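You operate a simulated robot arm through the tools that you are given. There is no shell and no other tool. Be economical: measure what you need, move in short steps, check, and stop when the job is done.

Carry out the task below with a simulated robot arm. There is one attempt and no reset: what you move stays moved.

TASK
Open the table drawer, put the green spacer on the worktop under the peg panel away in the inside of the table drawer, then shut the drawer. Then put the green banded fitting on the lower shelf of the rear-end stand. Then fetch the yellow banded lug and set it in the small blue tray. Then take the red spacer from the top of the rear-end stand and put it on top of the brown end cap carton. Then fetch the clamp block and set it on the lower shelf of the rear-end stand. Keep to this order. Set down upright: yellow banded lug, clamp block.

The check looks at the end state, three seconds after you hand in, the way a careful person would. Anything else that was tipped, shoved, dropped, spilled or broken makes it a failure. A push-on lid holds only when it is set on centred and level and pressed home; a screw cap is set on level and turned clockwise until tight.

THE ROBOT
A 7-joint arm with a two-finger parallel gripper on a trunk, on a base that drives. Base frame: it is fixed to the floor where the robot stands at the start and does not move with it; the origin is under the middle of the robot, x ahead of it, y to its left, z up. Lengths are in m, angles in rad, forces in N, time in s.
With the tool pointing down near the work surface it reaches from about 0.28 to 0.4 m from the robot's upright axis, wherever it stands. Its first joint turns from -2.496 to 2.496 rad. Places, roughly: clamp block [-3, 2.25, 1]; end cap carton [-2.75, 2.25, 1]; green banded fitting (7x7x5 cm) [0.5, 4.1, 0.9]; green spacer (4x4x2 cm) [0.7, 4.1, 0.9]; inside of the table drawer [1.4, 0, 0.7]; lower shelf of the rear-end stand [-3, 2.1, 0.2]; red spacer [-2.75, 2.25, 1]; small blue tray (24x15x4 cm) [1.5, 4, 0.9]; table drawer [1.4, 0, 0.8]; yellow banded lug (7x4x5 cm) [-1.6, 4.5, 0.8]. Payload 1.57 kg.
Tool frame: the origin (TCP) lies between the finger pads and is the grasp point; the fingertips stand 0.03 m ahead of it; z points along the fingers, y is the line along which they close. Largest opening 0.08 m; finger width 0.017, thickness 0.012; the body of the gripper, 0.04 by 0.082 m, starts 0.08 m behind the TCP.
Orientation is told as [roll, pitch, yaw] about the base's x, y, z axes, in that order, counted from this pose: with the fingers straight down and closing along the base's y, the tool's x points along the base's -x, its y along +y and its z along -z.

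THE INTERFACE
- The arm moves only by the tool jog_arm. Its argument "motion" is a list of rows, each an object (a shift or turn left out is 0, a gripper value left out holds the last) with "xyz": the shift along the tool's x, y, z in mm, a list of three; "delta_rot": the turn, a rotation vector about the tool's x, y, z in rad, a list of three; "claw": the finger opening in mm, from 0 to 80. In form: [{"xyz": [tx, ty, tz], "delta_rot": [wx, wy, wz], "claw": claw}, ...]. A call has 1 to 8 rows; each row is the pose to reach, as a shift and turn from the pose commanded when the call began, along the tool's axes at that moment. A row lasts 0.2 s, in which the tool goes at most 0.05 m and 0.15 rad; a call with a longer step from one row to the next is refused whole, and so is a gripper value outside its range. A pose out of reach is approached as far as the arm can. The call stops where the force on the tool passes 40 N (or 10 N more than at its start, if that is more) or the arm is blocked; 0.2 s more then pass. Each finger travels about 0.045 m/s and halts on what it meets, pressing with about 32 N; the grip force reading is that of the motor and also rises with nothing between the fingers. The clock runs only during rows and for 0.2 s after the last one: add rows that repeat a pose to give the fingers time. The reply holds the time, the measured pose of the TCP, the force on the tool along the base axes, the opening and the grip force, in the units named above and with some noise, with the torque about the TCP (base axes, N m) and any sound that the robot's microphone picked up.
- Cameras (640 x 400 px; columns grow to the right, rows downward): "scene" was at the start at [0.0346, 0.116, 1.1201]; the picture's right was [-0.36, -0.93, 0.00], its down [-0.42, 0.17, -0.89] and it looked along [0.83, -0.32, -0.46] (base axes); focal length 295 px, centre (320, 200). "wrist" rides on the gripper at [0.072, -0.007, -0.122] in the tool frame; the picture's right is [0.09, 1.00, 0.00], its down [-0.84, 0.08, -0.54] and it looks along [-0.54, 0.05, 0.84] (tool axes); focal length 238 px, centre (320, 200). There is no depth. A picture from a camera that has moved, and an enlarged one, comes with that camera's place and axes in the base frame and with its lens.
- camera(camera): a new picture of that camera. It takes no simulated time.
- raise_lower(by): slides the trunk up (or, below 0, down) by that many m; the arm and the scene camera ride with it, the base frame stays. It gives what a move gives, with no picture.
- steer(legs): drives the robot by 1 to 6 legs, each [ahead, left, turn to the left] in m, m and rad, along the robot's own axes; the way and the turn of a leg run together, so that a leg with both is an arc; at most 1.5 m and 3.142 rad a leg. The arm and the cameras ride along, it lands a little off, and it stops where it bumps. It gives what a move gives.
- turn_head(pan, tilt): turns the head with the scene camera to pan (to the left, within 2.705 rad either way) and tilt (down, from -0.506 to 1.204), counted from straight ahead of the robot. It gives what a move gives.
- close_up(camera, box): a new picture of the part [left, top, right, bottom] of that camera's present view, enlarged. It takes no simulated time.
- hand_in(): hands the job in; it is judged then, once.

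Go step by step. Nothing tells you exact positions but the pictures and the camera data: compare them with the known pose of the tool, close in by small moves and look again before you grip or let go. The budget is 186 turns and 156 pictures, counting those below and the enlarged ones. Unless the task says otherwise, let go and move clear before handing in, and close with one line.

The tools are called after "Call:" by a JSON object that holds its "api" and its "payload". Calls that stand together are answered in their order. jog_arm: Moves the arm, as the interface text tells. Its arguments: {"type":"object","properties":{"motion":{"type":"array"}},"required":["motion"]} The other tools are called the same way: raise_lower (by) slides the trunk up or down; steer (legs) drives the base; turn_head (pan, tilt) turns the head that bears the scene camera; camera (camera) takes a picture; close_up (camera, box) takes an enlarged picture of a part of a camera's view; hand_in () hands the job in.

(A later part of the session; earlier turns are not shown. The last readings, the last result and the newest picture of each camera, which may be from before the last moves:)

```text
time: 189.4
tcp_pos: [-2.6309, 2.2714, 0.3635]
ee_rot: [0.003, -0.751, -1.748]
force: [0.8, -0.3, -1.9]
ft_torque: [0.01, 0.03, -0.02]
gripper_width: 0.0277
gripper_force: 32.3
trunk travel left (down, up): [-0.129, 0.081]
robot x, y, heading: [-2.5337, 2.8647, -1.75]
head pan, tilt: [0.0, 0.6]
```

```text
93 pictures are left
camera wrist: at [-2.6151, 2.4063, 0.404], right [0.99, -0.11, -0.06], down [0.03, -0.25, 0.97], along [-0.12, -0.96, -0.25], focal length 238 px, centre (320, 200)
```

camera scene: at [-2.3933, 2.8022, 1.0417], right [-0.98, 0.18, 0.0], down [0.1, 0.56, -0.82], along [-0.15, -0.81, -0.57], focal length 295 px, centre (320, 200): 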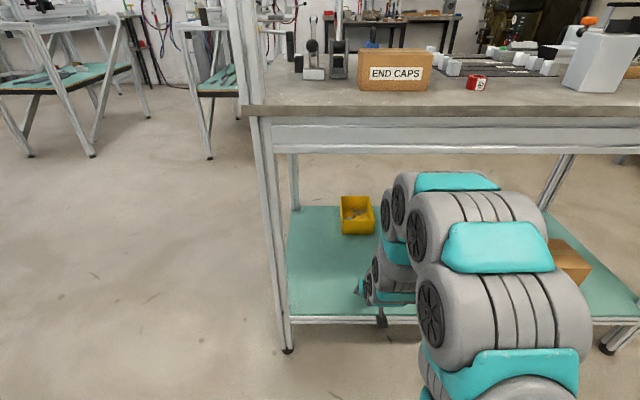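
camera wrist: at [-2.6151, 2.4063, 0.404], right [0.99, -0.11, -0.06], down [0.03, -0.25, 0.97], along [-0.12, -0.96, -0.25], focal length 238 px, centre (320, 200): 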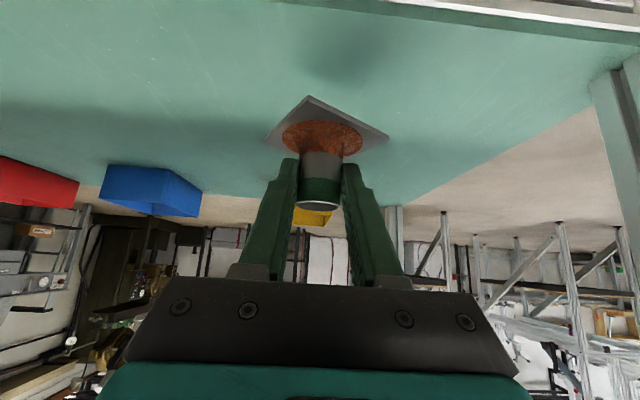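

Front edge lies right under the TCP. Advance 0.10 m and lower with the trunk.

Call:
{"api": "steer", "payload": {"legs": [[0.1, 0, 0]]}}

Call:
{"api": "raise_lower", "payload": {"by": -0.1}}

Call:
{"api": "camera", "payload": {"camera": "wrist"}}

Call:
{"api": "camera", "payload": {"camera": "scene"}}

```text
time: 190.5
tcp_pos: [-2.6482, 2.1717, 0.363]
ee_rot: [0.004, -0.75, -1.747]
force: [0.6, -0.1, -0.8]
ft_torque: [0.02, 0.03, -0.04]
gripper_width: 0.0273
gripper_force: 32.3
trunk travel left (down, up): [-0.129, 0.081]
robot x, y, heading: [-2.5519, 2.7661, -1.749]
head pan, tilt: [0.0, 0.6]
```

```text
time: 191.8
tcp_pos: [-2.6477, 2.1701, 0.2651]
ee_rot: [0.003, -0.756, -1.747]
force: [2.0, -2.5, 28.4]
ft_torque: [-0.55, 0.17, 0.01]
gripper_width: 0.0285
gripper_force: 6.7
trunk travel left (down, up): [-0.029, 0.181]
robot x, y, heading: [-2.5524, 2.7651, -1.748]
head pan, tilt: [0.0, 0.6]
```

```text
92 pictures are left
camera wrist: at [-2.6322, 2.3053, 0.3056], right [0.99, -0.11, -0.06], down [0.03, -0.25, 0.97], along [-0.12, -0.96, -0.24], focal length 238 px, centre (320, 200)
```

wrist: 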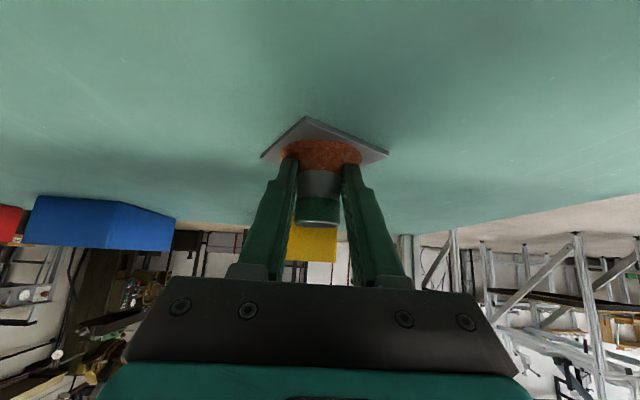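

```text
91 pictures are left
camera scene: at [-2.4109, 2.7035, 0.942], right [-0.98, 0.18, 0.0], down [0.1, 0.56, -0.83], along [-0.15, -0.81, -0.56], focal length 295 px, centre (320, 200)
```

scene: 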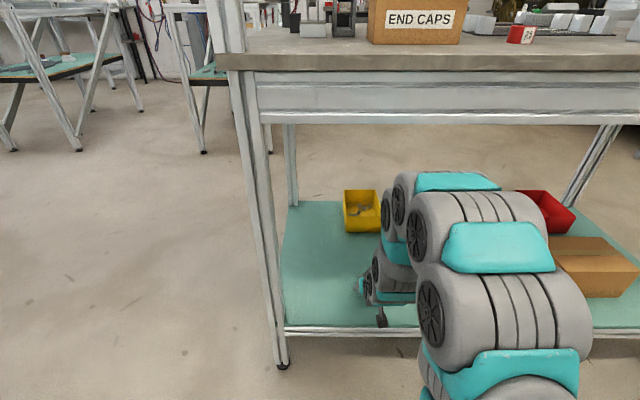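

The fitting is already pressed on the shelf (28 N, slid slightly in the grip). Release and back away.

Call:
{"api": "jog_arm", "payload": {"motion": [{"claw": 32}, {"claw": 45}, {"claw": 60}, {"claw": 75}, {"claw": 80}, {"claw": 80}]}}

Call:
{"api": "raise_lower", "payload": {"by": 0.06}}

Call:
{"api": "camera", "payload": {"camera": "wrist"}}

```text
time: 192.7
tcp_pos: [-2.6474, 2.1699, 0.265]
ee_rot: [0.004, -0.759, -1.748]
force: [3.0, -0.6, 14.2]
ft_torque: [-0.24, 0.14, 0.15]
gripper_width: 0.0551
gripper_force: 0.0
trunk travel left (down, up): [-0.029, 0.181]
robot x, y, heading: [-2.553, 2.7656, -1.746]
head pan, tilt: [0.0, 0.6]
stopped in row 3: the force on the tool passed its limit at 43 N (the readings are from after the stop); the commanded pose is now the measured one
```

```text
time: 193.7
tcp_pos: [-2.6477, 2.1706, 0.3246]
ee_rot: [0.004, -0.754, -1.748]
force: [0.1, 0.6, -0.2]
ft_torque: [-0.01, 0.0, 0.0]
gripper_width: 0.0601
gripper_force: 0.0
trunk travel left (down, up): [-0.089, 0.121]
robot x, y, heading: [-2.5521, 2.7671, -1.743]
head pan, tilt: [0.0, 0.6]
```

```text
90 pictures are left
camera wrist: at [-2.6323, 2.3054, 0.3647], right [0.99, -0.11, -0.06], down [0.03, -0.25, 0.97], along [-0.12, -0.96, -0.24], focal length 238 px, centre (320, 200)
```

wrist: 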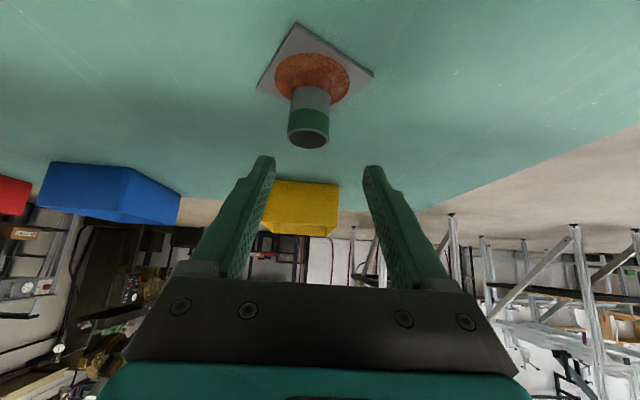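

The fitting stands flat on the lower shelf. Now back out, and look towards the bench with the yellow banded lug.

Call:
{"api": "steer", "payload": {"legs": [[-0.45, 0, 0]]}}

Call:
{"api": "raise_lower", "payload": {"by": 0.12}}

Call:
{"api": "turn_head", "payload": {"pan": 2.5, "tilt": 0.35}}

Call:
{"api": "camera", "payload": {"camera": "scene"}}

```text
time: 196.4
tcp_pos: [-2.5718, 2.6196, 0.3244]
ee_rot: [0.003, -0.754, -1.758]
force: [0.7, -0.3, -0.6]
ft_torque: [0.01, 0.01, 0.0]
gripper_width: 0.06
gripper_force: 0.1
trunk travel left (down, up): [-0.089, 0.121]
robot x, y, heading: [-2.4694, 3.2127, -1.761]
head pan, tilt: [0.0, 0.6]
```

```text
time: 197.9
tcp_pos: [-2.5706, 2.6206, 0.4447]
ee_rot: [0.002, -0.753, -1.758]
force: [-0.4, -0.3, 0.3]
ft_torque: [0.0, 0.0, -0.05]
gripper_width: 0.0598
gripper_force: 0.0
trunk travel left (down, up): [-0.209, 0.001]
robot x, y, heading: [-2.4689, 3.2141, -1.761]
head pan, tilt: [0.0, 0.6]
```

```text
time: 200.2
tcp_pos: [-2.5705, 2.6198, 0.4449]
ee_rot: [0.003, -0.754, -1.758]
force: [0.7, -0.7, -0.3]
ft_torque: [-0.02, 0.01, -0.01]
gripper_width: 0.06
gripper_force: 0.1
trunk travel left (down, up): [-0.209, 0.001]
robot x, y, heading: [-2.4687, 3.2185, -1.756]
head pan, tilt: [2.499, 0.351]
```

```text
89 pictures are left
camera scene: at [-2.2441, 3.2989, 1.1445], right [0.67, -0.74, 0.0], down [-0.25, -0.23, -0.94], along [0.69, 0.63, -0.34], focal length 295 px, centre (320, 200)
```

scene: 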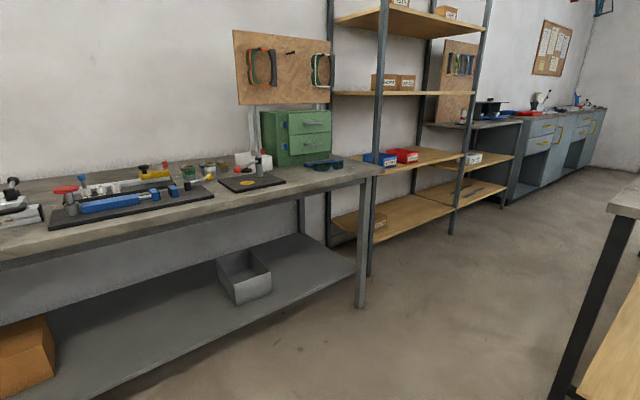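

Zoom in on the bench top around where the yellow lug should be.

Call:
{"api": "close_up", "payload": {"camera": "scene", "box": [140, 120, 300, 220]}}

Call:
{"api": "close_up", "payload": {"camera": "scene", "box": [0, 130, 160, 230]}}

```text
4.00 times, centred on (220, 170) of scene
camera zoom: at [-2.2441, 3.2989, 1.1445], right [0.67, -0.74, 0.0], down [-0.25, -0.23, -0.94], along [0.69, 0.63, -0.34], focal length 1182 px, centre (720, 320)
```

zoom: 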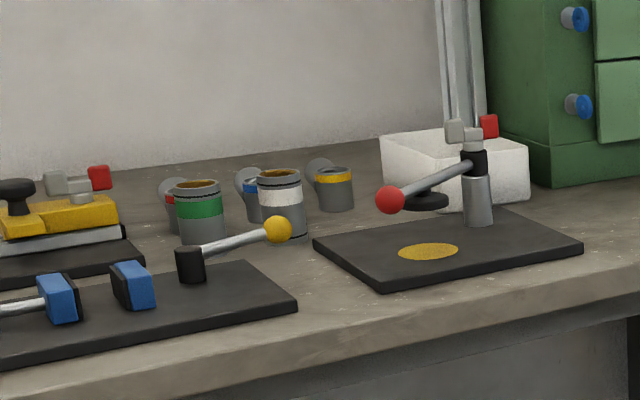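

```text
4.00 times, centred on (80, 180) of scene
camera zoom: at [-2.2441, 3.2989, 1.1445], right [0.67, -0.74, 0.0], down [-0.25, -0.23, -0.94], along [0.69, 0.63, -0.34], focal length 1182 px, centre (1280, 280)
```

zoom: 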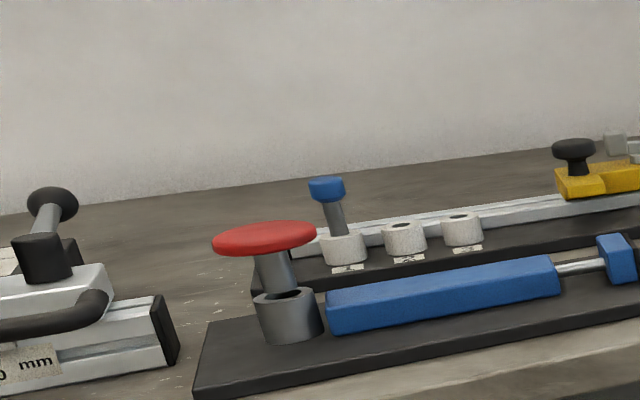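

The yellow-banded lug (cup with a stub) stands at about (-1.57, 4.51), bench top near z≈0.8, with a toggle-clamp fixture in front of it. I'll bring the arm back up to carry posture and drive over for a closer look.

Call:
{"api": "jog_arm", "payload": {"motion": [{"xyz": [-17, 0, -34], "claw": 60}, {"xyz": [-34, 0, -67]}, {"xyz": [-50, 0, -100]}, {"xyz": [-67, 0, -134]}, {"xyz": [-84, 0, -168]}, {"xyz": [-100, 0, -201]}, {"xyz": [-117, 0, -234]}, {"xyz": [-134, 0, -268]}]}}

Call:
{"api": "jog_arm", "payload": {"motion": [{"xyz": [-17, 0, -34], "claw": 60}, {"xyz": [-34, 0, -67]}, {"xyz": [-50, 0, -100]}, {"xyz": [-67, 0, -134]}, {"xyz": [-84, 0, -168]}, {"xyz": [-100, 0, -201]}, {"xyz": [-117, 0, -234]}, {"xyz": [-134, 0, -268]}]}}

Call:
{"api": "turn_head", "payload": {"pan": 0.0, "tilt": 0.55}}

Call:
{"api": "steer", "payload": {"legs": [[0, 0, 3.14], [0.1, -0.75, 0], [0.1, 0, 0]]}}

Call:
{"api": "camera", "payload": {"camera": "scene"}}

```text
time: 202.0
tcp_pos: [-2.5544, 2.706, 0.7337]
ee_rot: [0.002, -0.754, -1.76]
force: [-0.3, -0.6, -0.2]
ft_torque: [0.0, -0.02, -0.02]
gripper_width: 0.0599
gripper_force: 0.0
trunk travel left (down, up): [-0.209, 0.001]
robot x, y, heading: [-2.4666, 3.2126, -1.758]
head pan, tilt: [2.499, 0.351]
```

```text
time: 203.8
tcp_pos: [-2.5426, 2.7881, 1.0189]
ee_rot: [0.004, -0.755, -1.758]
force: [0.7, -0.1, 0.0]
ft_torque: [0.01, -0.03, -0.01]
gripper_width: 0.06
gripper_force: 0.1
trunk travel left (down, up): [-0.209, 0.001]
robot x, y, heading: [-2.4669, 3.2143, -1.757]
head pan, tilt: [2.499, 0.351]
```

```text
time: 206.0
tcp_pos: [-2.5425, 2.7891, 1.0188]
ee_rot: [0.004, -0.753, -1.756]
force: [0.7, -0.2, 0.8]
ft_torque: [0.01, -0.01, 0.02]
gripper_width: 0.0601
gripper_force: 0.1
trunk travel left (down, up): [-0.209, 0.001]
robot x, y, heading: [-2.4695, 3.2171, -1.757]
head pan, tilt: [0.0, 0.55]
```

```text
time: 218.3
tcp_pos: [-1.6423, 3.7334, 1.0196]
ee_rot: [0.003, -0.755, 1.418]
force: [0.5, 0.7, -0.8]
ft_torque: [0.03, 0.0, 0.02]
gripper_width: 0.06
gripper_force: 0.3
trunk travel left (down, up): [-0.209, 0.001]
robot x, y, heading: [-1.7027, 3.3069, 1.42]
head pan, tilt: [0.0, 0.55]
```

```text
86 pictures are left
camera scene: at [-1.8444, 3.3662, 1.1262], right [0.99, -0.15, 0.0], down [-0.08, -0.52, -0.85], along [0.13, 0.84, -0.52], focal length 295 px, centre (320, 200)
```

scene: 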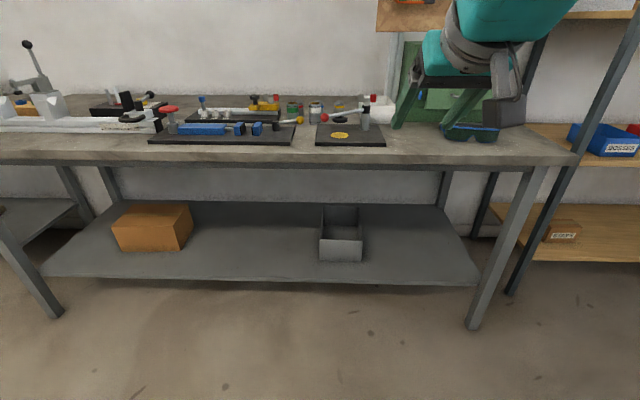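

Call:
{"api": "close_up", "payload": {"camera": "scene", "box": [250, 75, 410, 175]}}

Call:
{"api": "camera", "payload": {"camera": "wrist"}}

```text
4.00 times, centred on (330, 125) of scene
camera zoom: at [-1.8444, 3.3662, 1.1262], right [0.99, -0.15, 0.0], down [-0.08, -0.52, -0.85], along [0.13, 0.84, -0.52], focal length 1182 px, centre (280, 500)
```

zoom: 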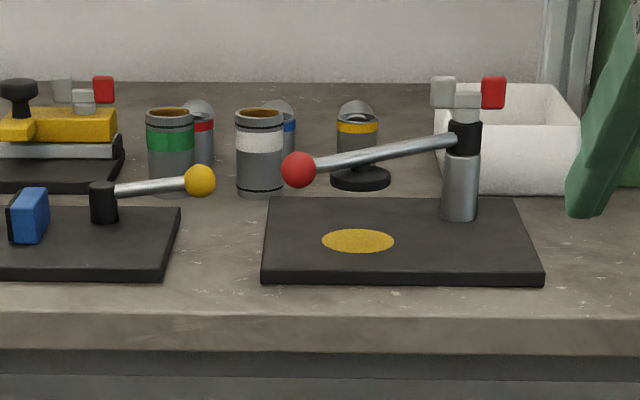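

```text
84 pictures are left
camera wrist: at [-1.6581, 3.5982, 1.0594], right [-0.99, 0.08, -0.06], down [-0.04, 0.25, 0.97], along [0.1, 0.97, -0.24], focal length 238 px, centre (320, 200)
```

wrist: 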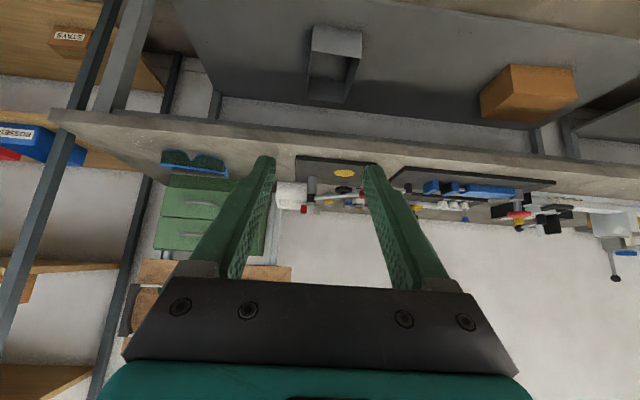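

Triangulated: lug centre ≈(-1.609, 4.447, 0.84), bench ≈0.805; the toggle clamp lever in front is at y≈4.18–4.24, up to z≈0.93, so I'll pass over it at z≈1.02. Move in and extend.

Call:
{"api": "steer", "payload": {"legs": [[0.4, 0.072, 0]]}}

Call:
{"api": "jog_arm", "payload": {"motion": [{"xyz": [-30, 0, 28], "claw": 70}, {"xyz": [-60, 0, 55], "claw": 70}, {"xyz": [-90, 0, 83], "claw": 70}, {"xyz": [-120, 0, 110], "claw": 70}, {"xyz": [-146, 0, 136], "claw": 70}]}}

Call:
{"api": "camera", "payload": {"camera": "wrist"}}

Call:
{"api": "camera", "payload": {"camera": "scene"}}

```text
time: 220.8
tcp_pos: [-1.6518, 4.1346, 1.0175]
ee_rot: [0.004, -0.754, 1.413]
force: [-0.2, 0.1, -0.6]
ft_torque: [-0.03, -0.01, -0.02]
gripper_width: 0.0598
gripper_force: 0.1
trunk travel left (down, up): [-0.209, 0.001]
robot x, y, heading: [-1.7097, 3.7082, 1.413]
head pan, tilt: [0.0, 0.55]
```

```text
time: 222.0
tcp_pos: [-1.6179, 4.3306, 1.0209]
ee_rot: [0.004, -0.757, 1.413]
force: [0.0, -0.5, 0.9]
ft_torque: [0.03, 0.03, -0.01]
gripper_width: 0.0701
gripper_force: 0.1
trunk travel left (down, up): [-0.209, 0.001]
robot x, y, heading: [-1.7121, 3.7067, 1.411]
head pan, tilt: [0.0, 0.55]
```

```text
83 pictures are left
camera wrist: at [-1.6328, 4.1948, 1.0618], right [-0.99, 0.09, -0.06], down [-0.04, 0.25, 0.97], along [0.1, 0.97, -0.24], focal length 238 px, centre (320, 200)
```

wrist: 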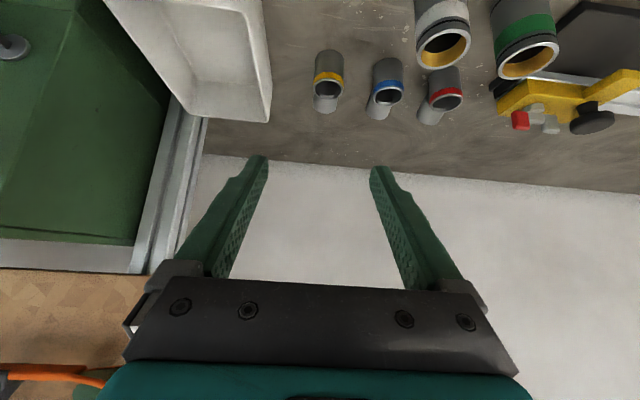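

```text
82 pictures are left
camera scene: at [-1.8536, 3.7676, 1.1262], right [0.99, -0.16, 0.0], down [-0.08, -0.52, -0.85], along [0.13, 0.84, -0.52], focal length 295 px, centre (320, 200)
```

scene: 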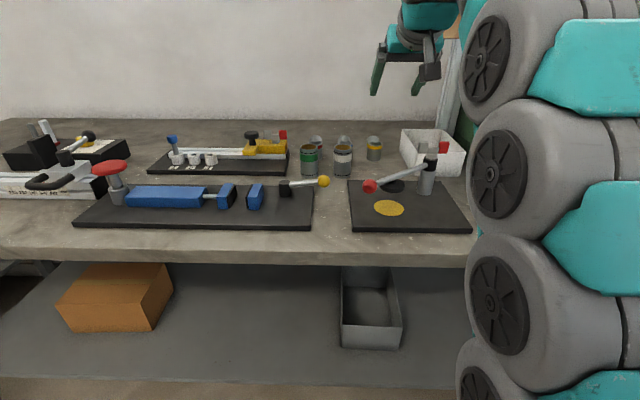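

The lug is an upright cylinder with the stub pointing away; axis at (-1.607, 4.439). I reduce the tilt to 0.6 for camera clearance from the toggle clamp, and move forward over it.

Call:
{"api": "jog_arm", "payload": {"motion": [{"xyz": [0, 6, 10], "delta_rot": [0, 0.12, 0], "claw": 66}, {"xyz": [0, 6, 20], "delta_rot": [0, 0.15, 0], "claw": 66}, {"xyz": [10, 6, 50], "delta_rot": [0, 0.15, 0], "claw": 66}]}}

Call:
{"api": "steer", "payload": {"legs": [[0.06, 0, 0]]}}

Call:
{"api": "camera", "payload": {"camera": "wrist"}}

Call:
{"api": "camera", "payload": {"camera": "scene"}}

```text
time: 222.8
tcp_pos: [-1.6217, 4.3599, 0.9781]
ee_rot: [0.001, -0.606, 1.414]
force: [-0.1, 0.4, -0.2]
ft_torque: [0.0, -0.01, -0.01]
gripper_width: 0.0657
gripper_force: 0.0
trunk travel left (down, up): [-0.209, 0.001]
robot x, y, heading: [-1.7083, 3.7016, 1.414]
head pan, tilt: [0.0, 0.55]
```

```text
time: 223.8
tcp_pos: [-1.6133, 4.4189, 0.9778]
ee_rot: [0.005, -0.605, 1.417]
force: [0.7, 0.2, -0.6]
ft_torque: [-0.03, 0.03, 0.0]
gripper_width: 0.0663
gripper_force: 0.1
trunk travel left (down, up): [-0.209, 0.001]
robot x, y, heading: [-1.7035, 3.7663, 1.414]
head pan, tilt: [0.0, 0.55]
```

```text
81 pictures are left
camera wrist: at [-1.6273, 4.2907, 1.0382], right [-1.0, 0.08, -0.05], down [-0.02, 0.39, 0.92], along [0.09, 0.92, -0.38], focal length 238 px, centre (320, 200)
```

wrist: 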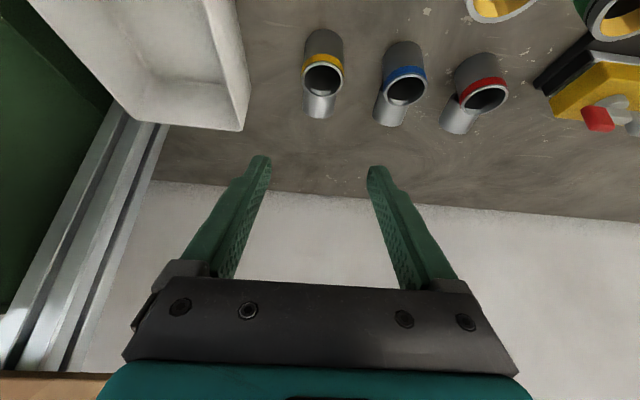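

```text
80 pictures are left
camera scene: at [-1.8442, 3.8275, 1.1262], right [0.99, -0.16, 0.0], down [-0.08, -0.52, -0.85], along [0.13, 0.84, -0.52], focal length 295 px, centre (320, 200)
```

scene: 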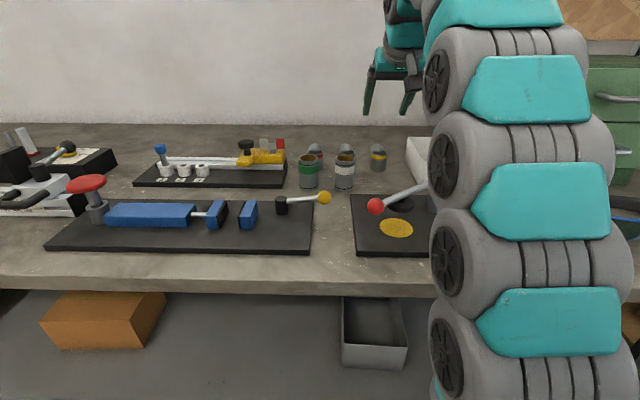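

Lug axis is 26 mm ahead of the TCP, laterally centred. Descend around it.

Call:
{"api": "jog_arm", "payload": {"motion": [{"xyz": [-13, -2, 9]}, {"xyz": [11, -2, 44]}, {"xyz": [35, -2, 79]}, {"xyz": [58, -2, 112]}, {"xyz": [58, -2, 112]}]}}

Call:
{"api": "camera", "payload": {"camera": "wrist"}}

Call:
{"api": "close_up", "payload": {"camera": "scene", "box": [280, 80, 480, 205]}}

```text
time: 225.0
tcp_pos: [-1.607, 4.4337, 0.8536]
ee_rot: [0.003, -0.604, 1.416]
force: [0.0, 1.0, -0.5]
ft_torque: [0.01, -0.01, 0.0]
gripper_width: 0.0659
gripper_force: 0.0
trunk travel left (down, up): [-0.209, 0.001]
robot x, y, heading: [-1.6987, 3.7679, 1.419]
head pan, tilt: [0.0, 0.55]
```

```text
79 pictures are left
camera wrist: at [-1.6225, 4.3058, 0.9133], right [-1.0, 0.08, -0.05], down [-0.02, 0.39, 0.92], along [0.09, 0.92, -0.38], focal length 238 px, centre (320, 200)
```

wrist: 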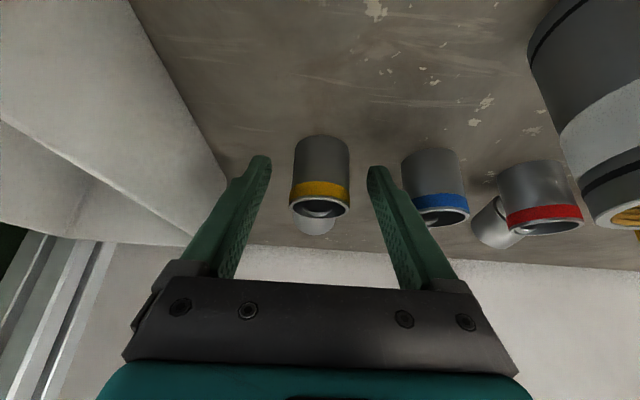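

```text
3.20 times, centred on (380, 142) of scene
camera zoom: at [-1.8442, 3.8275, 1.1262], right [0.99, -0.16, 0.0], down [-0.08, -0.52, -0.85], along [0.13, 0.84, -0.52], focal length 945 px, centre (128, 384)
```

zoom: 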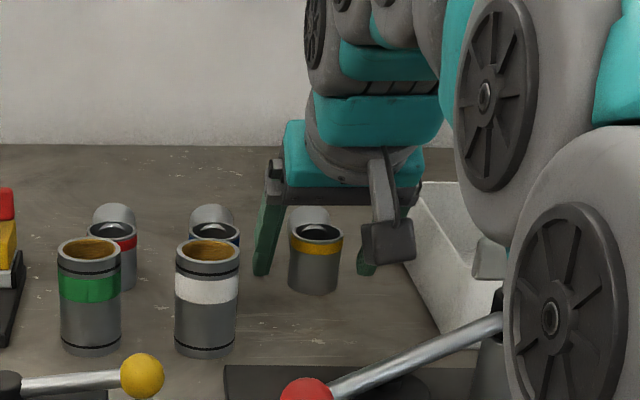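

The lug stands centred between the fingers. Close on it.

Call:
{"api": "jog_arm", "payload": {"motion": [{"claw": 55}, {"claw": 45}, {"claw": 35}, {"claw": 30}, {"claw": 30}, {"claw": 30}]}}

Call:
{"api": "close_up", "payload": {"camera": "wrist", "box": [220, 100, 460, 250]}}

```text
time: 226.4
tcp_pos: [-1.6083, 4.4347, 0.8528]
ee_rot: [0.0, -0.604, 1.416]
force: [-0.1, -0.4, 0.6]
ft_torque: [0.0, -0.04, 0.01]
gripper_width: 0.0357
gripper_force: 32.3
trunk travel left (down, up): [-0.209, 0.001]
robot x, y, heading: [-1.6971, 3.7651, 1.419]
head pan, tilt: [0.0, 0.55]
```

```text
2.67 times, centred on (340, 175) of wrist
camera zoom: at [-1.6225, 4.3057, 0.9136], right [-1.0, 0.08, -0.05], down [-0.02, 0.39, 0.92], along [0.09, 0.92, -0.38], focal length 636 px, centre (267, 267)
```

zoom: 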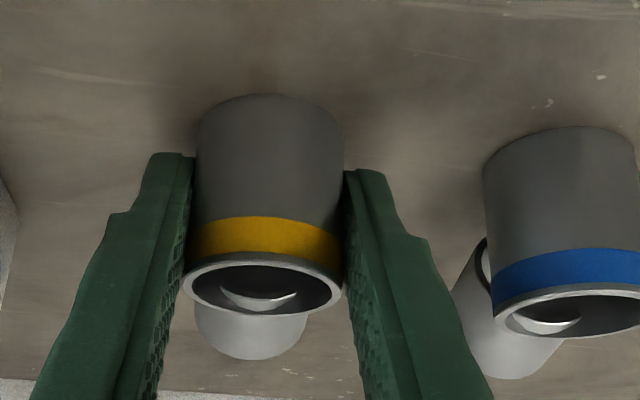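

Held. Lift straight up (with tilt back to 0.75 for height) before retreating over the toggle clamp.

Call:
{"api": "jog_arm", "payload": {"motion": [{"xyz": [-20, 0, -29]}, {"xyz": [-40, 0, -58]}, {"xyz": [-60, 0, -87]}, {"xyz": [-80, 0, -115], "delta_rot": [0, -0.07, 0]}, {"xyz": [-104, 0, -150], "delta_rot": [0, -0.15, 0]}, {"xyz": [-104, 0, -150], "delta_rot": [0, -0.15, 0]}]}}

Call:
{"api": "camera", "payload": {"camera": "scene"}}

```text
time: 227.8
tcp_pos: [-1.6053, 4.4344, 1.0335]
ee_rot: [0.003, -0.753, 1.415]
force: [0.0, -0.2, -1.5]
ft_torque: [-0.05, 0.0, -0.02]
gripper_width: 0.0358
gripper_force: 31.9
trunk travel left (down, up): [-0.209, 0.001]
robot x, y, heading: [-1.7027, 3.7683, 1.417]
head pan, tilt: [0.0, 0.55]
```

```text
76 pictures are left
camera scene: at [-1.8442, 3.8275, 1.1262], right [0.99, -0.16, 0.0], down [-0.08, -0.52, -0.85], along [0.13, 0.84, -0.52], focal length 295 px, centre (320, 200)
```

scene: 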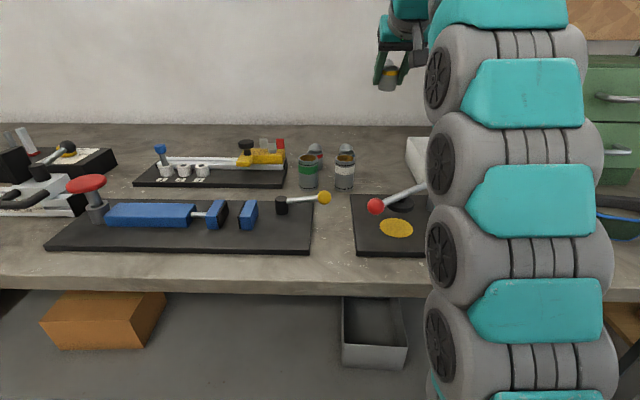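

Back out over the clamp with the lug, retract the arm, and drive along the corridor to the cabinet counter with the blue tray.

Call:
{"api": "steer", "payload": {"legs": [[-0.25, 0, 0]]}}

Call:
{"api": "jog_arm", "payload": {"motion": [{"xyz": [35, 0, -33]}, {"xyz": [70, 0, -66]}, {"xyz": [105, 0, -98]}, {"xyz": [140, 0, -131]}, {"xyz": [170, 0, -159]}]}}

Call:
{"api": "steer", "payload": {"legs": [[0, 0, -1.417], [1.2, 0.1, 0], [1.2, -0.2, 0], [0.65, 0, 0], [0, 0, 1.571]]}}

Call:
{"api": "camera", "payload": {"camera": "scene"}}

```text
time: 229.6
tcp_pos: [-1.6466, 4.189, 1.0341]
ee_rot: [0.002, -0.753, 1.416]
force: [0.3, 0.5, -0.4]
ft_torque: [-0.04, 0.03, 0.01]
gripper_width: 0.0359
gripper_force: 32.1
trunk travel left (down, up): [-0.209, 0.001]
robot x, y, heading: [-1.7413, 3.522, 1.418]
head pan, tilt: [0.0, 0.55]
```

```text
time: 230.8
tcp_pos: [-1.6814, 3.9608, 1.0335]
ee_rot: [0.004, -0.753, 1.419]
force: [-0.1, 0.7, -1.2]
ft_torque: [-0.01, 0.0, 0.03]
gripper_width: 0.0356
gripper_force: 31.9
trunk travel left (down, up): [-0.209, 0.001]
robot x, y, heading: [-1.7388, 3.5175, 1.413]
head pan, tilt: [0.0, 0.55]
```

```text
time: 253.2
tcp_pos: [1.3253, 3.7289, 1.0341]
ee_rot: [0.004, -0.754, 1.509]
force: [0.2, 0.1, -0.9]
ft_torque: [-0.01, 0.02, -0.06]
gripper_width: 0.0355
gripper_force: 32.3
trunk travel left (down, up): [-0.209, 0.001]
robot x, y, heading: [1.309, 3.2873, 1.513]
head pan, tilt: [0.0, 0.55]
```

```text
75 pictures are left
camera scene: at [1.1604, 3.3335, 1.1262], right [1.0, -0.06, 0.0], down [-0.03, -0.52, -0.85], along [0.05, 0.85, -0.52], focal length 295 px, centre (320, 200)
```

scene: 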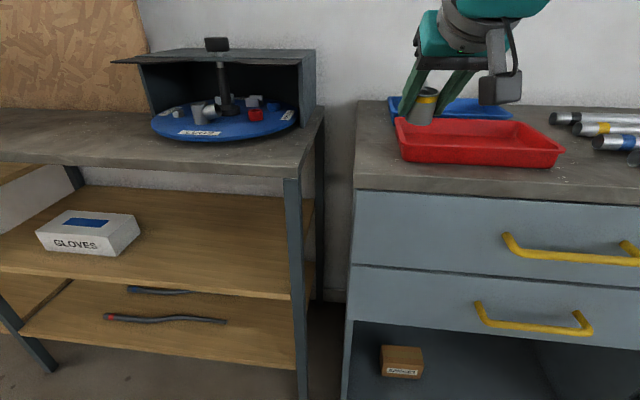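

The blue tray lies behind a red one on the counter. Zoom in.

Call:
{"api": "close_up", "payload": {"camera": "scene", "box": [350, 50, 590, 200]}}

Call:
{"api": "camera", "payload": {"camera": "wrist"}}

```text
2.67 times, centred on (470, 125) of scene
camera zoom: at [1.1604, 3.3335, 1.1262], right [1.0, -0.06, 0.0], down [-0.03, -0.52, -0.85], along [0.05, 0.85, -0.52], focal length 788 px, centre (-80, 400)
```

zoom: 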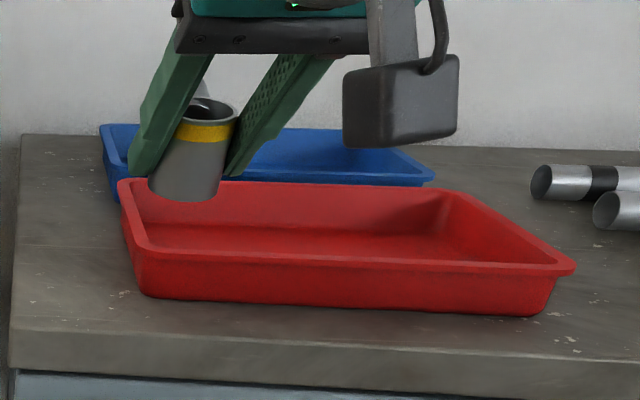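

```text
73 pictures are left
camera wrist: at [1.3228, 3.5932, 1.0753], right [-1.0, -0.01, -0.06], down [-0.06, 0.24, 0.97], along [0.01, 0.97, -0.24], focal length 238 px, centre (320, 200)
```

wrist: 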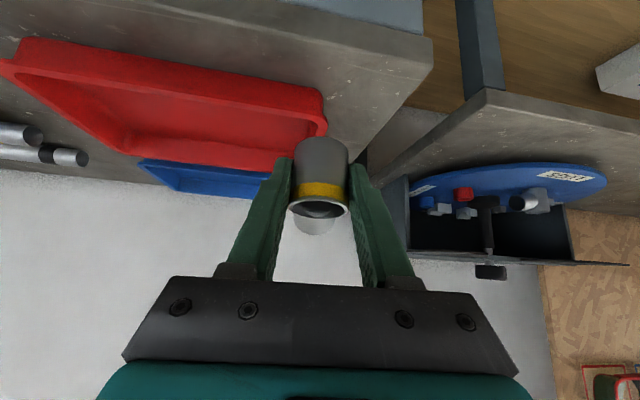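

Tray centre ≈(1.51, 4.06), its rim ≈0.94. I shift right, move in, extend the arm at height, and check.

Call:
{"api": "steer", "payload": {"legs": [[0.13, -0.167, 0]]}}

Call:
{"api": "jog_arm", "payload": {"motion": [{"xyz": [-35, 0, 33]}, {"xyz": [-70, 0, 66]}, {"xyz": [-105, 0, 98]}, {"xyz": [-113, 0, 106]}]}}

Call:
{"api": "camera", "payload": {"camera": "wrist"}}

Call:
{"api": "camera", "payload": {"camera": "scene"}}

```text
time: 254.9
tcp_pos: [1.5079, 3.8448, 1.0349]
ee_rot: [0.003, -0.753, 1.505]
force: [0.1, 0.5, -0.5]
ft_torque: [-0.05, 0.01, -0.03]
gripper_width: 0.0356
gripper_force: 32.0
trunk travel left (down, up): [-0.209, 0.001]
robot x, y, heading: [1.4887, 3.4024, 1.506]
head pan, tilt: [0.0, 0.55]
```

```text
time: 255.9
tcp_pos: [1.5185, 4.0008, 1.0353]
ee_rot: [0.002, -0.754, 1.503]
force: [0.1, 0.1, -0.3]
ft_torque: [-0.02, 0.01, 0.01]
gripper_width: 0.0354
gripper_force: 31.7
trunk travel left (down, up): [-0.209, 0.001]
robot x, y, heading: [1.4865, 3.4054, 1.505]
head pan, tilt: [0.0, 0.55]
```

```text
72 pictures are left
camera wrist: at [1.514, 3.864, 1.0758], right [-1.0, 0.0, -0.06], down [-0.06, 0.24, 0.97], along [0.01, 0.97, -0.24], focal length 238 px, centre (320, 200)
```

wrist: 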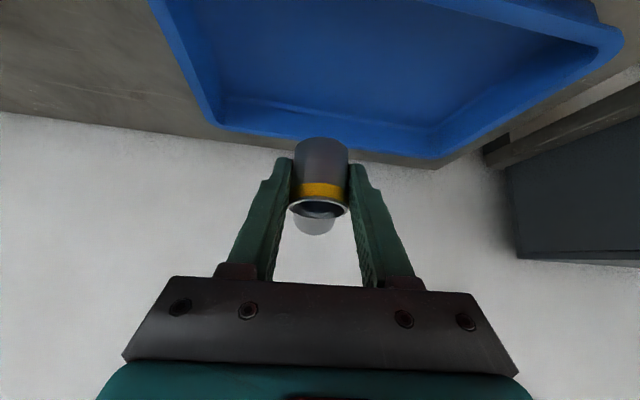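

```text
71 pictures are left
camera scene: at [1.3399, 3.4502, 1.1262], right [1.0, -0.07, 0.0], down [-0.03, -0.52, -0.85], along [0.06, 0.85, -0.52], focal length 295 px, centre (320, 200)
```

scene: 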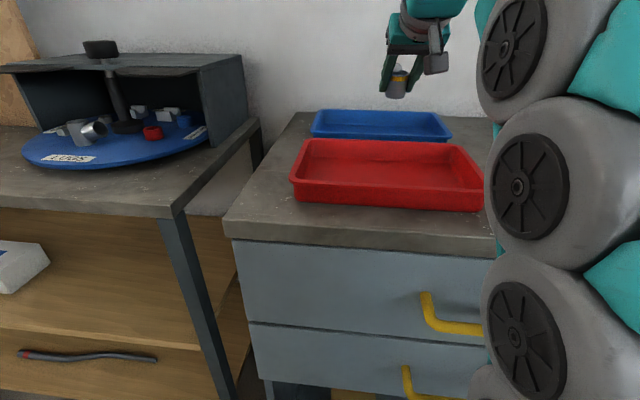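

The tray centre is about 44 mm ahead and 23 mm left of the TCP. I restore the 0.6 tilt (lug upright) and shift over the centre, lowering.

Call:
{"api": "jog_arm", "payload": {"motion": [{"xyz": [-17, 23, 16], "delta_rot": [0, 0.08, 0]}, {"xyz": [3, 23, 38], "delta_rot": [0, 0.15, 0]}, {"xyz": [20, 23, 56], "delta_rot": [0, 0.15, 0]}, {"xyz": [20, 23, 56], "delta_rot": [0, 0.15, 0]}]}}

Call:
{"api": "camera", "payload": {"camera": "wrist"}}

Call:
{"api": "close_up", "payload": {"camera": "scene", "box": [280, 60, 480, 185]}}

```text
time: 256.9
tcp_pos: [1.4965, 4.0247, 0.98]
ee_rot: [0.004, -0.603, 1.505]
force: [-0.6, -0.4, -0.3]
ft_torque: [-0.01, 0.01, 0.0]
gripper_width: 0.0354
gripper_force: 32.6
trunk travel left (down, up): [-0.209, 0.001]
robot x, y, heading: [1.4874, 3.4037, 1.507]
head pan, tilt: [0.0, 0.55]
```

```text
70 pictures are left
camera wrist: at [1.4936, 3.8956, 1.0399], right [-1.0, -0.01, -0.05], down [-0.05, 0.38, 0.92], along [0.01, 0.92, -0.38], focal length 238 px, centre (320, 200)
```

wrist: 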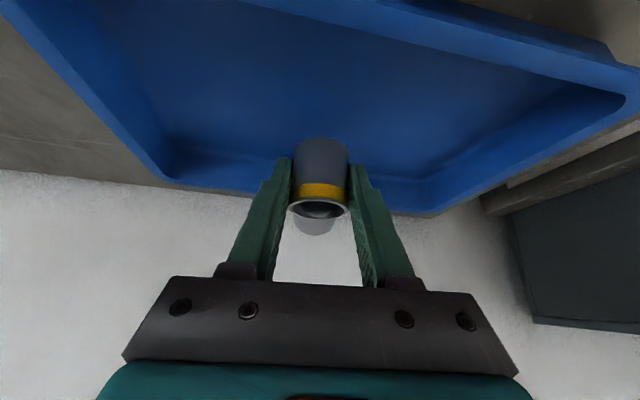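

```text
3.20 times, centred on (380, 122) of scene
camera zoom: at [1.3399, 3.4502, 1.1262], right [1.0, -0.07, 0.0], down [-0.03, -0.52, -0.85], along [0.06, 0.85, -0.52], focal length 945 px, centre (128, 448)
```

zoom: 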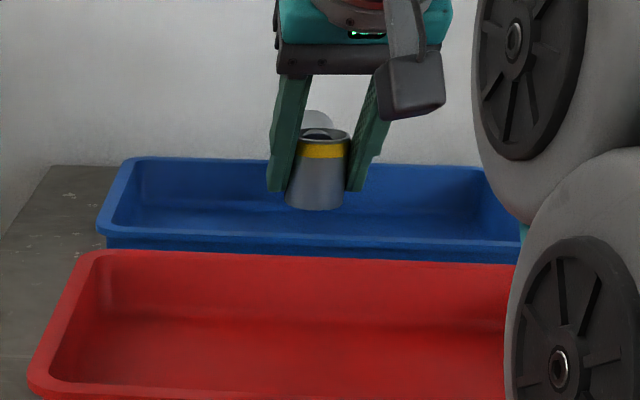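

The lug hangs inside the tray, well placed. Lower gently.

Call:
{"api": "jog_arm", "payload": {"motion": [{"xyz": [5.7, 0, 8.2]}, {"xyz": [11.4, 0, 16.4]}, {"xyz": [11.4, 0, 16.4]}]}}

Call:
{"api": "close_up", "payload": {"camera": "scene", "box": [280, 60, 480, 185]}}

```text
time: 257.7
tcp_pos: [1.4959, 4.0251, 0.9586]
ee_rot: [0.004, -0.607, 1.505]
force: [0.7, 0.8, -0.4]
ft_torque: [0.0, -0.02, -0.01]
gripper_width: 0.0355
gripper_force: 31.8
trunk travel left (down, up): [-0.209, 0.001]
robot x, y, heading: [1.4871, 3.4027, 1.503]
head pan, tilt: [0.0, 0.55]
```

```text
3.20 times, centred on (380, 122) of scene
camera zoom: at [1.3399, 3.4502, 1.1262], right [1.0, -0.07, 0.0], down [-0.03, -0.52, -0.85], along [0.06, 0.85, -0.52], focal length 945 px, centre (128, 448)
```

zoom: 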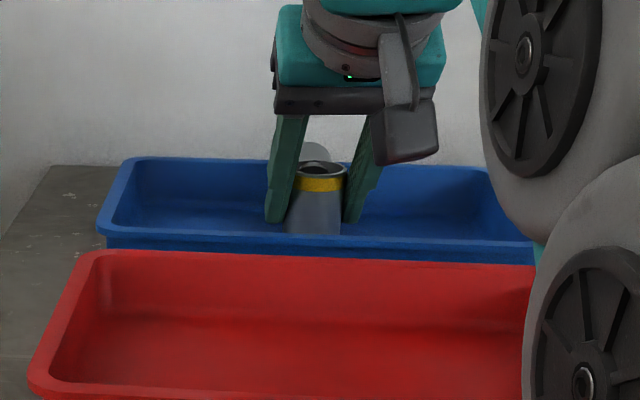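

Close to the floor now; a few more millimetres until contact.

Call:
{"api": "jog_arm", "payload": {"motion": [{"xyz": [2.3, 0, 3.3]}, {"xyz": [4.6, 0, 6.6]}, {"xyz": [4.6, 0, 6.6]}]}}

```text
time: 258.5
tcp_pos: [1.4974, 4.0223, 0.953]
ee_rot: [0.005, -0.607, 1.504]
force: [0.3, 2.5, 27.1]
ft_torque: [0.35, -0.1, -0.01]
gripper_width: 0.0359
gripper_force: 32.5
trunk travel left (down, up): [-0.209, 0.001]
robot x, y, heading: [1.4887, 3.4032, 1.498]
head pan, tilt: [0.0, 0.55]
```

Contact (27 N). Release gradually and lift off.

Call:
{"api": "jog_arm", "payload": {"motion": [{"xyz": [-1, 0, -1.5]}, {"claw": 42, "xyz": [-1, 0, -1.5]}, {"claw": 52, "xyz": [-1, 0, -1.5]}, {"claw": 60, "xyz": [-1, 0, -1.5]}, {"claw": 60, "xyz": [-1, 0, -1.5]}]}}

Call:
{"api": "camera", "payload": {"camera": "wrist"}}

```text
time: 259.7
tcp_pos: [1.4967, 4.0236, 0.9535]
ee_rot: [0.001, -0.604, 1.503]
force: [-4.9, 0.1, 9.3]
ft_torque: [0.05, -0.16, 0.06]
gripper_width: 0.056
gripper_force: 0.0
trunk travel left (down, up): [-0.209, 0.001]
robot x, y, heading: [1.4867, 3.4002, 1.506]
head pan, tilt: [0.0, 0.55]
```

```text
67 pictures are left
camera wrist: at [1.4932, 3.8949, 1.0139], right [-1.0, -0.01, -0.05], down [-0.05, 0.39, 0.92], along [0.01, 0.92, -0.39], focal length 238 px, centre (320, 200)
```

wrist: 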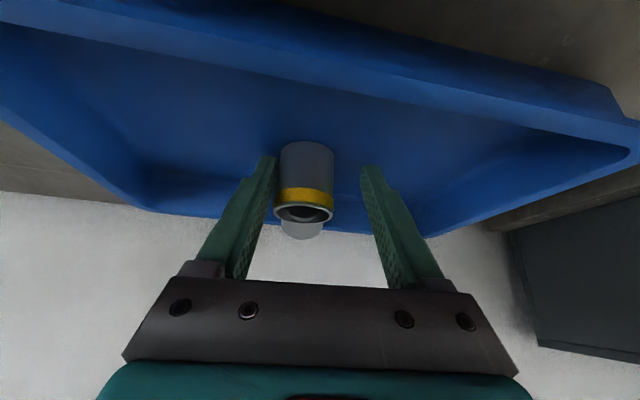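

The lug stands upright in the tray; the fingertips seem to rub the tray floor. I lift straight up slowly and recheck.

Call:
{"api": "jog_arm", "payload": {"motion": [{"xyz": [-5.7, 0, -8.2]}, {"xyz": [-17, 0, -24.6]}, {"xyz": [-40, 0, -57]}, {"xyz": [-57, 0, -82]}]}}

Call:
{"api": "camera", "payload": {"camera": "wrist"}}

Call:
{"api": "close_up", "payload": {"camera": "scene", "box": [280, 60, 480, 185]}}

```text
time: 260.7
tcp_pos: [1.4994, 4.023, 1.0364]
ee_rot: [0.003, -0.604, 1.504]
force: [-0.2, 0.1, -0.4]
ft_torque: [-0.02, 0.02, -0.01]
gripper_width: 0.0601
gripper_force: 0.1
out of reach, approached as far as the arm can: row 4
trunk travel left (down, up): [-0.209, 0.001]
robot x, y, heading: [1.4884, 3.3989, 1.501]
head pan, tilt: [0.0, 0.55]
```

```text
66 pictures are left
camera wrist: at [1.4948, 3.8943, 1.0968], right [-1.0, -0.01, -0.05], down [-0.05, 0.38, 0.92], along [0.01, 0.92, -0.39], focal length 238 px, centre (320, 200)
```

wrist: 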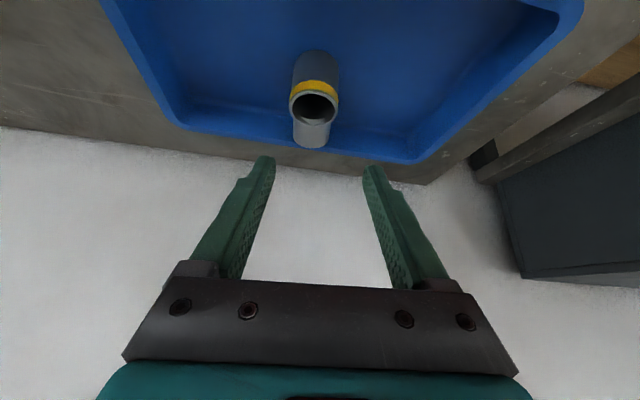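

```text
3.20 times, centred on (380, 122) of scene
camera zoom: at [1.3399, 3.4501, 1.1262], right [1.0, -0.07, 0.0], down [-0.03, -0.52, -0.85], along [0.06, 0.85, -0.52], focal length 945 px, centre (128, 448)
```

zoom: 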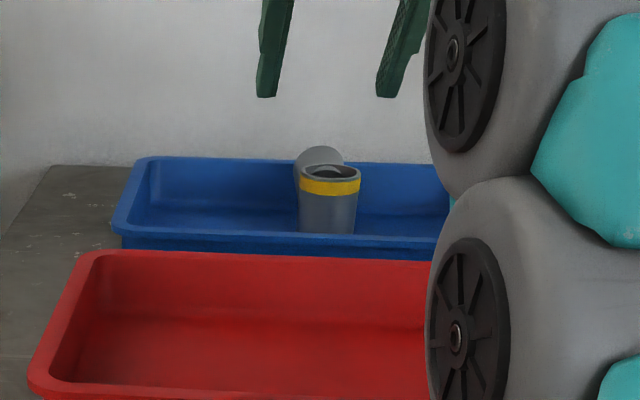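

The lug stands upright in the blue tray. Now back to the rear-end stand for the red spacer.

Call:
{"api": "jog_arm", "payload": {"motion": [{"xyz": [35, 0, -24], "delta_rot": [0, -0.07, 0]}, {"xyz": [70, 0, -48], "delta_rot": [0, -0.15, 0]}, {"xyz": [105, 0, -73], "delta_rot": [0, -0.15, 0]}, {"xyz": [140, 0, -97], "delta_rot": [0, -0.15, 0], "claw": 70}]}}

Call:
{"api": "steer", "payload": {"legs": [[-0.1, 0, 0], [0, 0, 1.64], [1.4, -0.1, 0], [1.4, -0.22, 0], [0.5, 0, 0]]}}

Call:
{"api": "steer", "payload": {"legs": [[0.95, 0.35, 0], [0, 0, 1.39]]}}

Call:
{"api": "camera", "payload": {"camera": "scene"}}

```text
time: 261.7
tcp_pos: [1.4843, 3.8558, 1.0364]
ee_rot: [0.003, -0.756, 1.504]
force: [-0.1, 0.1, 0.3]
ft_torque: [0.02, 0.01, 0.01]
gripper_width: 0.07
gripper_force: 0.1
trunk travel left (down, up): [-0.209, 0.001]
robot x, y, heading: [1.4869, 3.4032, 1.505]
head pan, tilt: [0.0, 0.55]
```

```text
time: 282.4
tcp_pos: [-2.2283, 3.719, 1.0372]
ee_rot: [0.003, -0.754, 3.108]
force: [0.5, -0.8, 0.4]
ft_torque: [0.01, -0.02, -0.03]
gripper_width: 0.0702
gripper_force: 0.1
trunk travel left (down, up): [-0.209, 0.001]
robot x, y, heading: [-1.7778, 3.741, 3.112]
head pan, tilt: [0.0, 0.55]
```

```text
time: 291.1
tcp_pos: [-2.8564, 2.9829, 1.0358]
ee_rot: [0.004, -0.754, -1.823]
force: [-0.2, -0.1, -0.6]
ft_torque: [0.0, 0.01, 0.01]
gripper_width: 0.0701
gripper_force: 0.0
trunk travel left (down, up): [-0.209, 0.001]
robot x, y, heading: [-2.7762, 3.4272, -1.825]
head pan, tilt: [0.0, 0.55]
```

```text
64 pictures are left
camera scene: at [-2.642, 3.3543, 1.1262], right [-0.97, 0.25, 0.0], down [0.13, 0.51, -0.85], along [-0.21, -0.83, -0.52], focal length 295 px, centre (320, 200)
```

scene: 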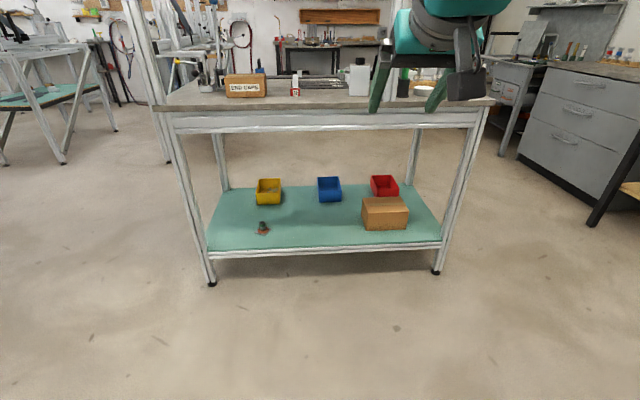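

Call:
{"api": "close_up", "payload": {"camera": "scene", "box": [180, 40, 500, 140]}}

Call:
{"api": "close_up", "payload": {"camera": "scene", "box": [190, 50, 350, 130]}}

Call:
{"api": "camera", "payload": {"camera": "wrist"}}

```text
2.00 times, centred on (340, 90) of scene
camera zoom: at [-2.642, 3.3543, 1.1262], right [-0.97, 0.25, 0.0], down [0.13, 0.51, -0.85], along [-0.21, -0.83, -0.52], focal length 591 px, centre (280, 420)
```

zoom: 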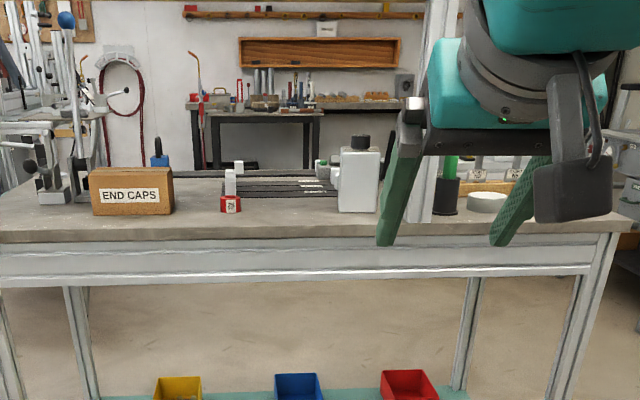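

```text
4.00 times, centred on (270, 90) of scene
camera zoom: at [-2.642, 3.3543, 1.1262], right [-0.97, 0.25, 0.0], down [0.13, 0.51, -0.85], along [-0.21, -0.83, -0.52], focal length 1182 px, centre (520, 640)
```

zoom: 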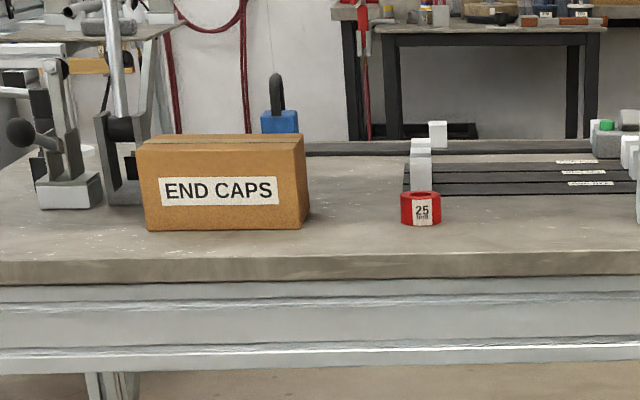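

```text
61 pictures are left
camera wrist: at [-2.8317, 3.1162, 1.0764], right [0.98, -0.18, -0.06], down [0.01, -0.25, 0.97], along [-0.19, -0.95, -0.24], focal length 238 px, centre (320, 200)
```

wrist: 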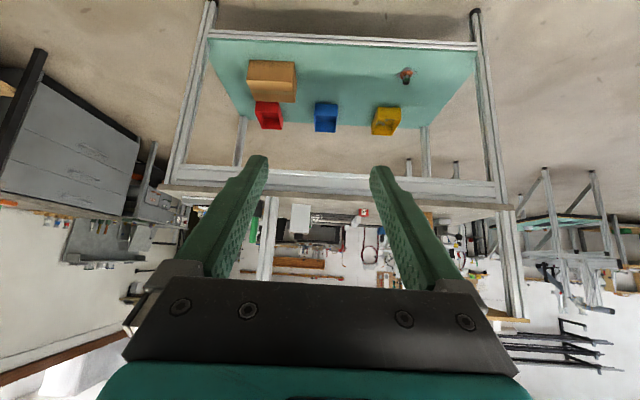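

The red ring is at about (-2.842, 2.21, 0.892); the END CAPS carton's top is at z≈0.95 around (-2.67, 2.16). There is an overhead rack on the stand; let me look up to see whether it endangers the arm.

Call:
{"api": "turn_head", "payload": {"pan": 0.0, "tilt": 0.05}}

Call:
{"api": "camera", "payload": {"camera": "scene"}}

```text
time: 292.0
tcp_pos: [-2.8577, 2.9836, 1.0371]
ee_rot: [0.003, -0.753, -1.823]
force: [-0.4, 1.1, -0.3]
ft_torque: [0.03, 0.03, 0.03]
gripper_width: 0.0699
gripper_force: 0.0
trunk travel left (down, up): [-0.209, 0.001]
robot x, y, heading: [-2.7766, 3.4274, -1.823]
head pan, tilt: [0.0, 0.051]
```

```text
60 pictures are left
camera scene: at [-2.6423, 3.353, 1.1723], right [-0.97, 0.25, 0.0], down [0.01, 0.05, -1.0], along [-0.25, -0.97, -0.05], focal length 295 px, centre (320, 200)
```

scene: 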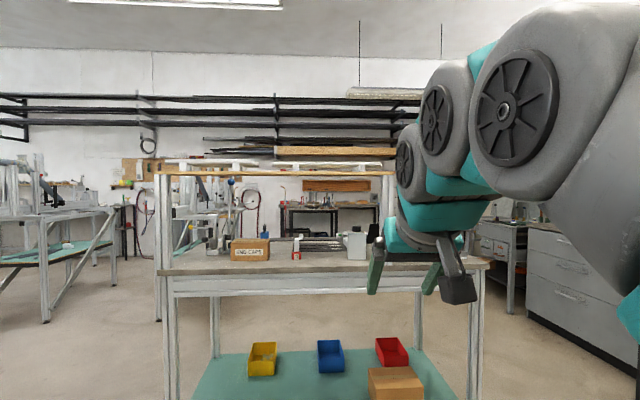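

An overhead board at z≈1.21 runs above the front of the stand, so I must come in low and with a flatter tool. Let me zoom on that rack.

Call:
{"api": "close_up", "payload": {"camera": "scene", "box": [130, 140, 450, 300]}}

```text
2.00 times, centred on (290, 220) of scene
camera zoom: at [-2.6423, 3.353, 1.1723], right [-0.97, 0.25, 0.0], down [0.01, 0.05, -1.0], along [-0.25, -0.97, -0.05], focal length 591 px, centre (380, 160)
```

zoom: 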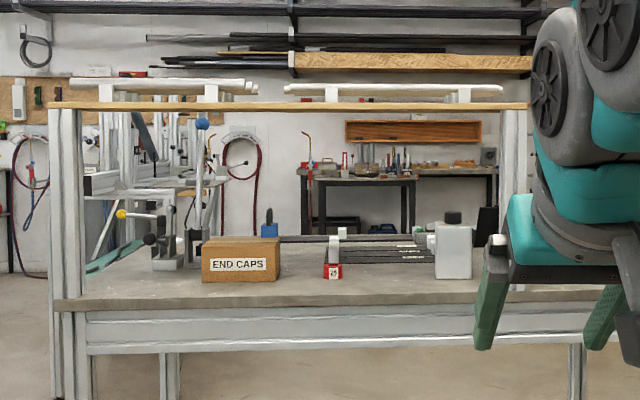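

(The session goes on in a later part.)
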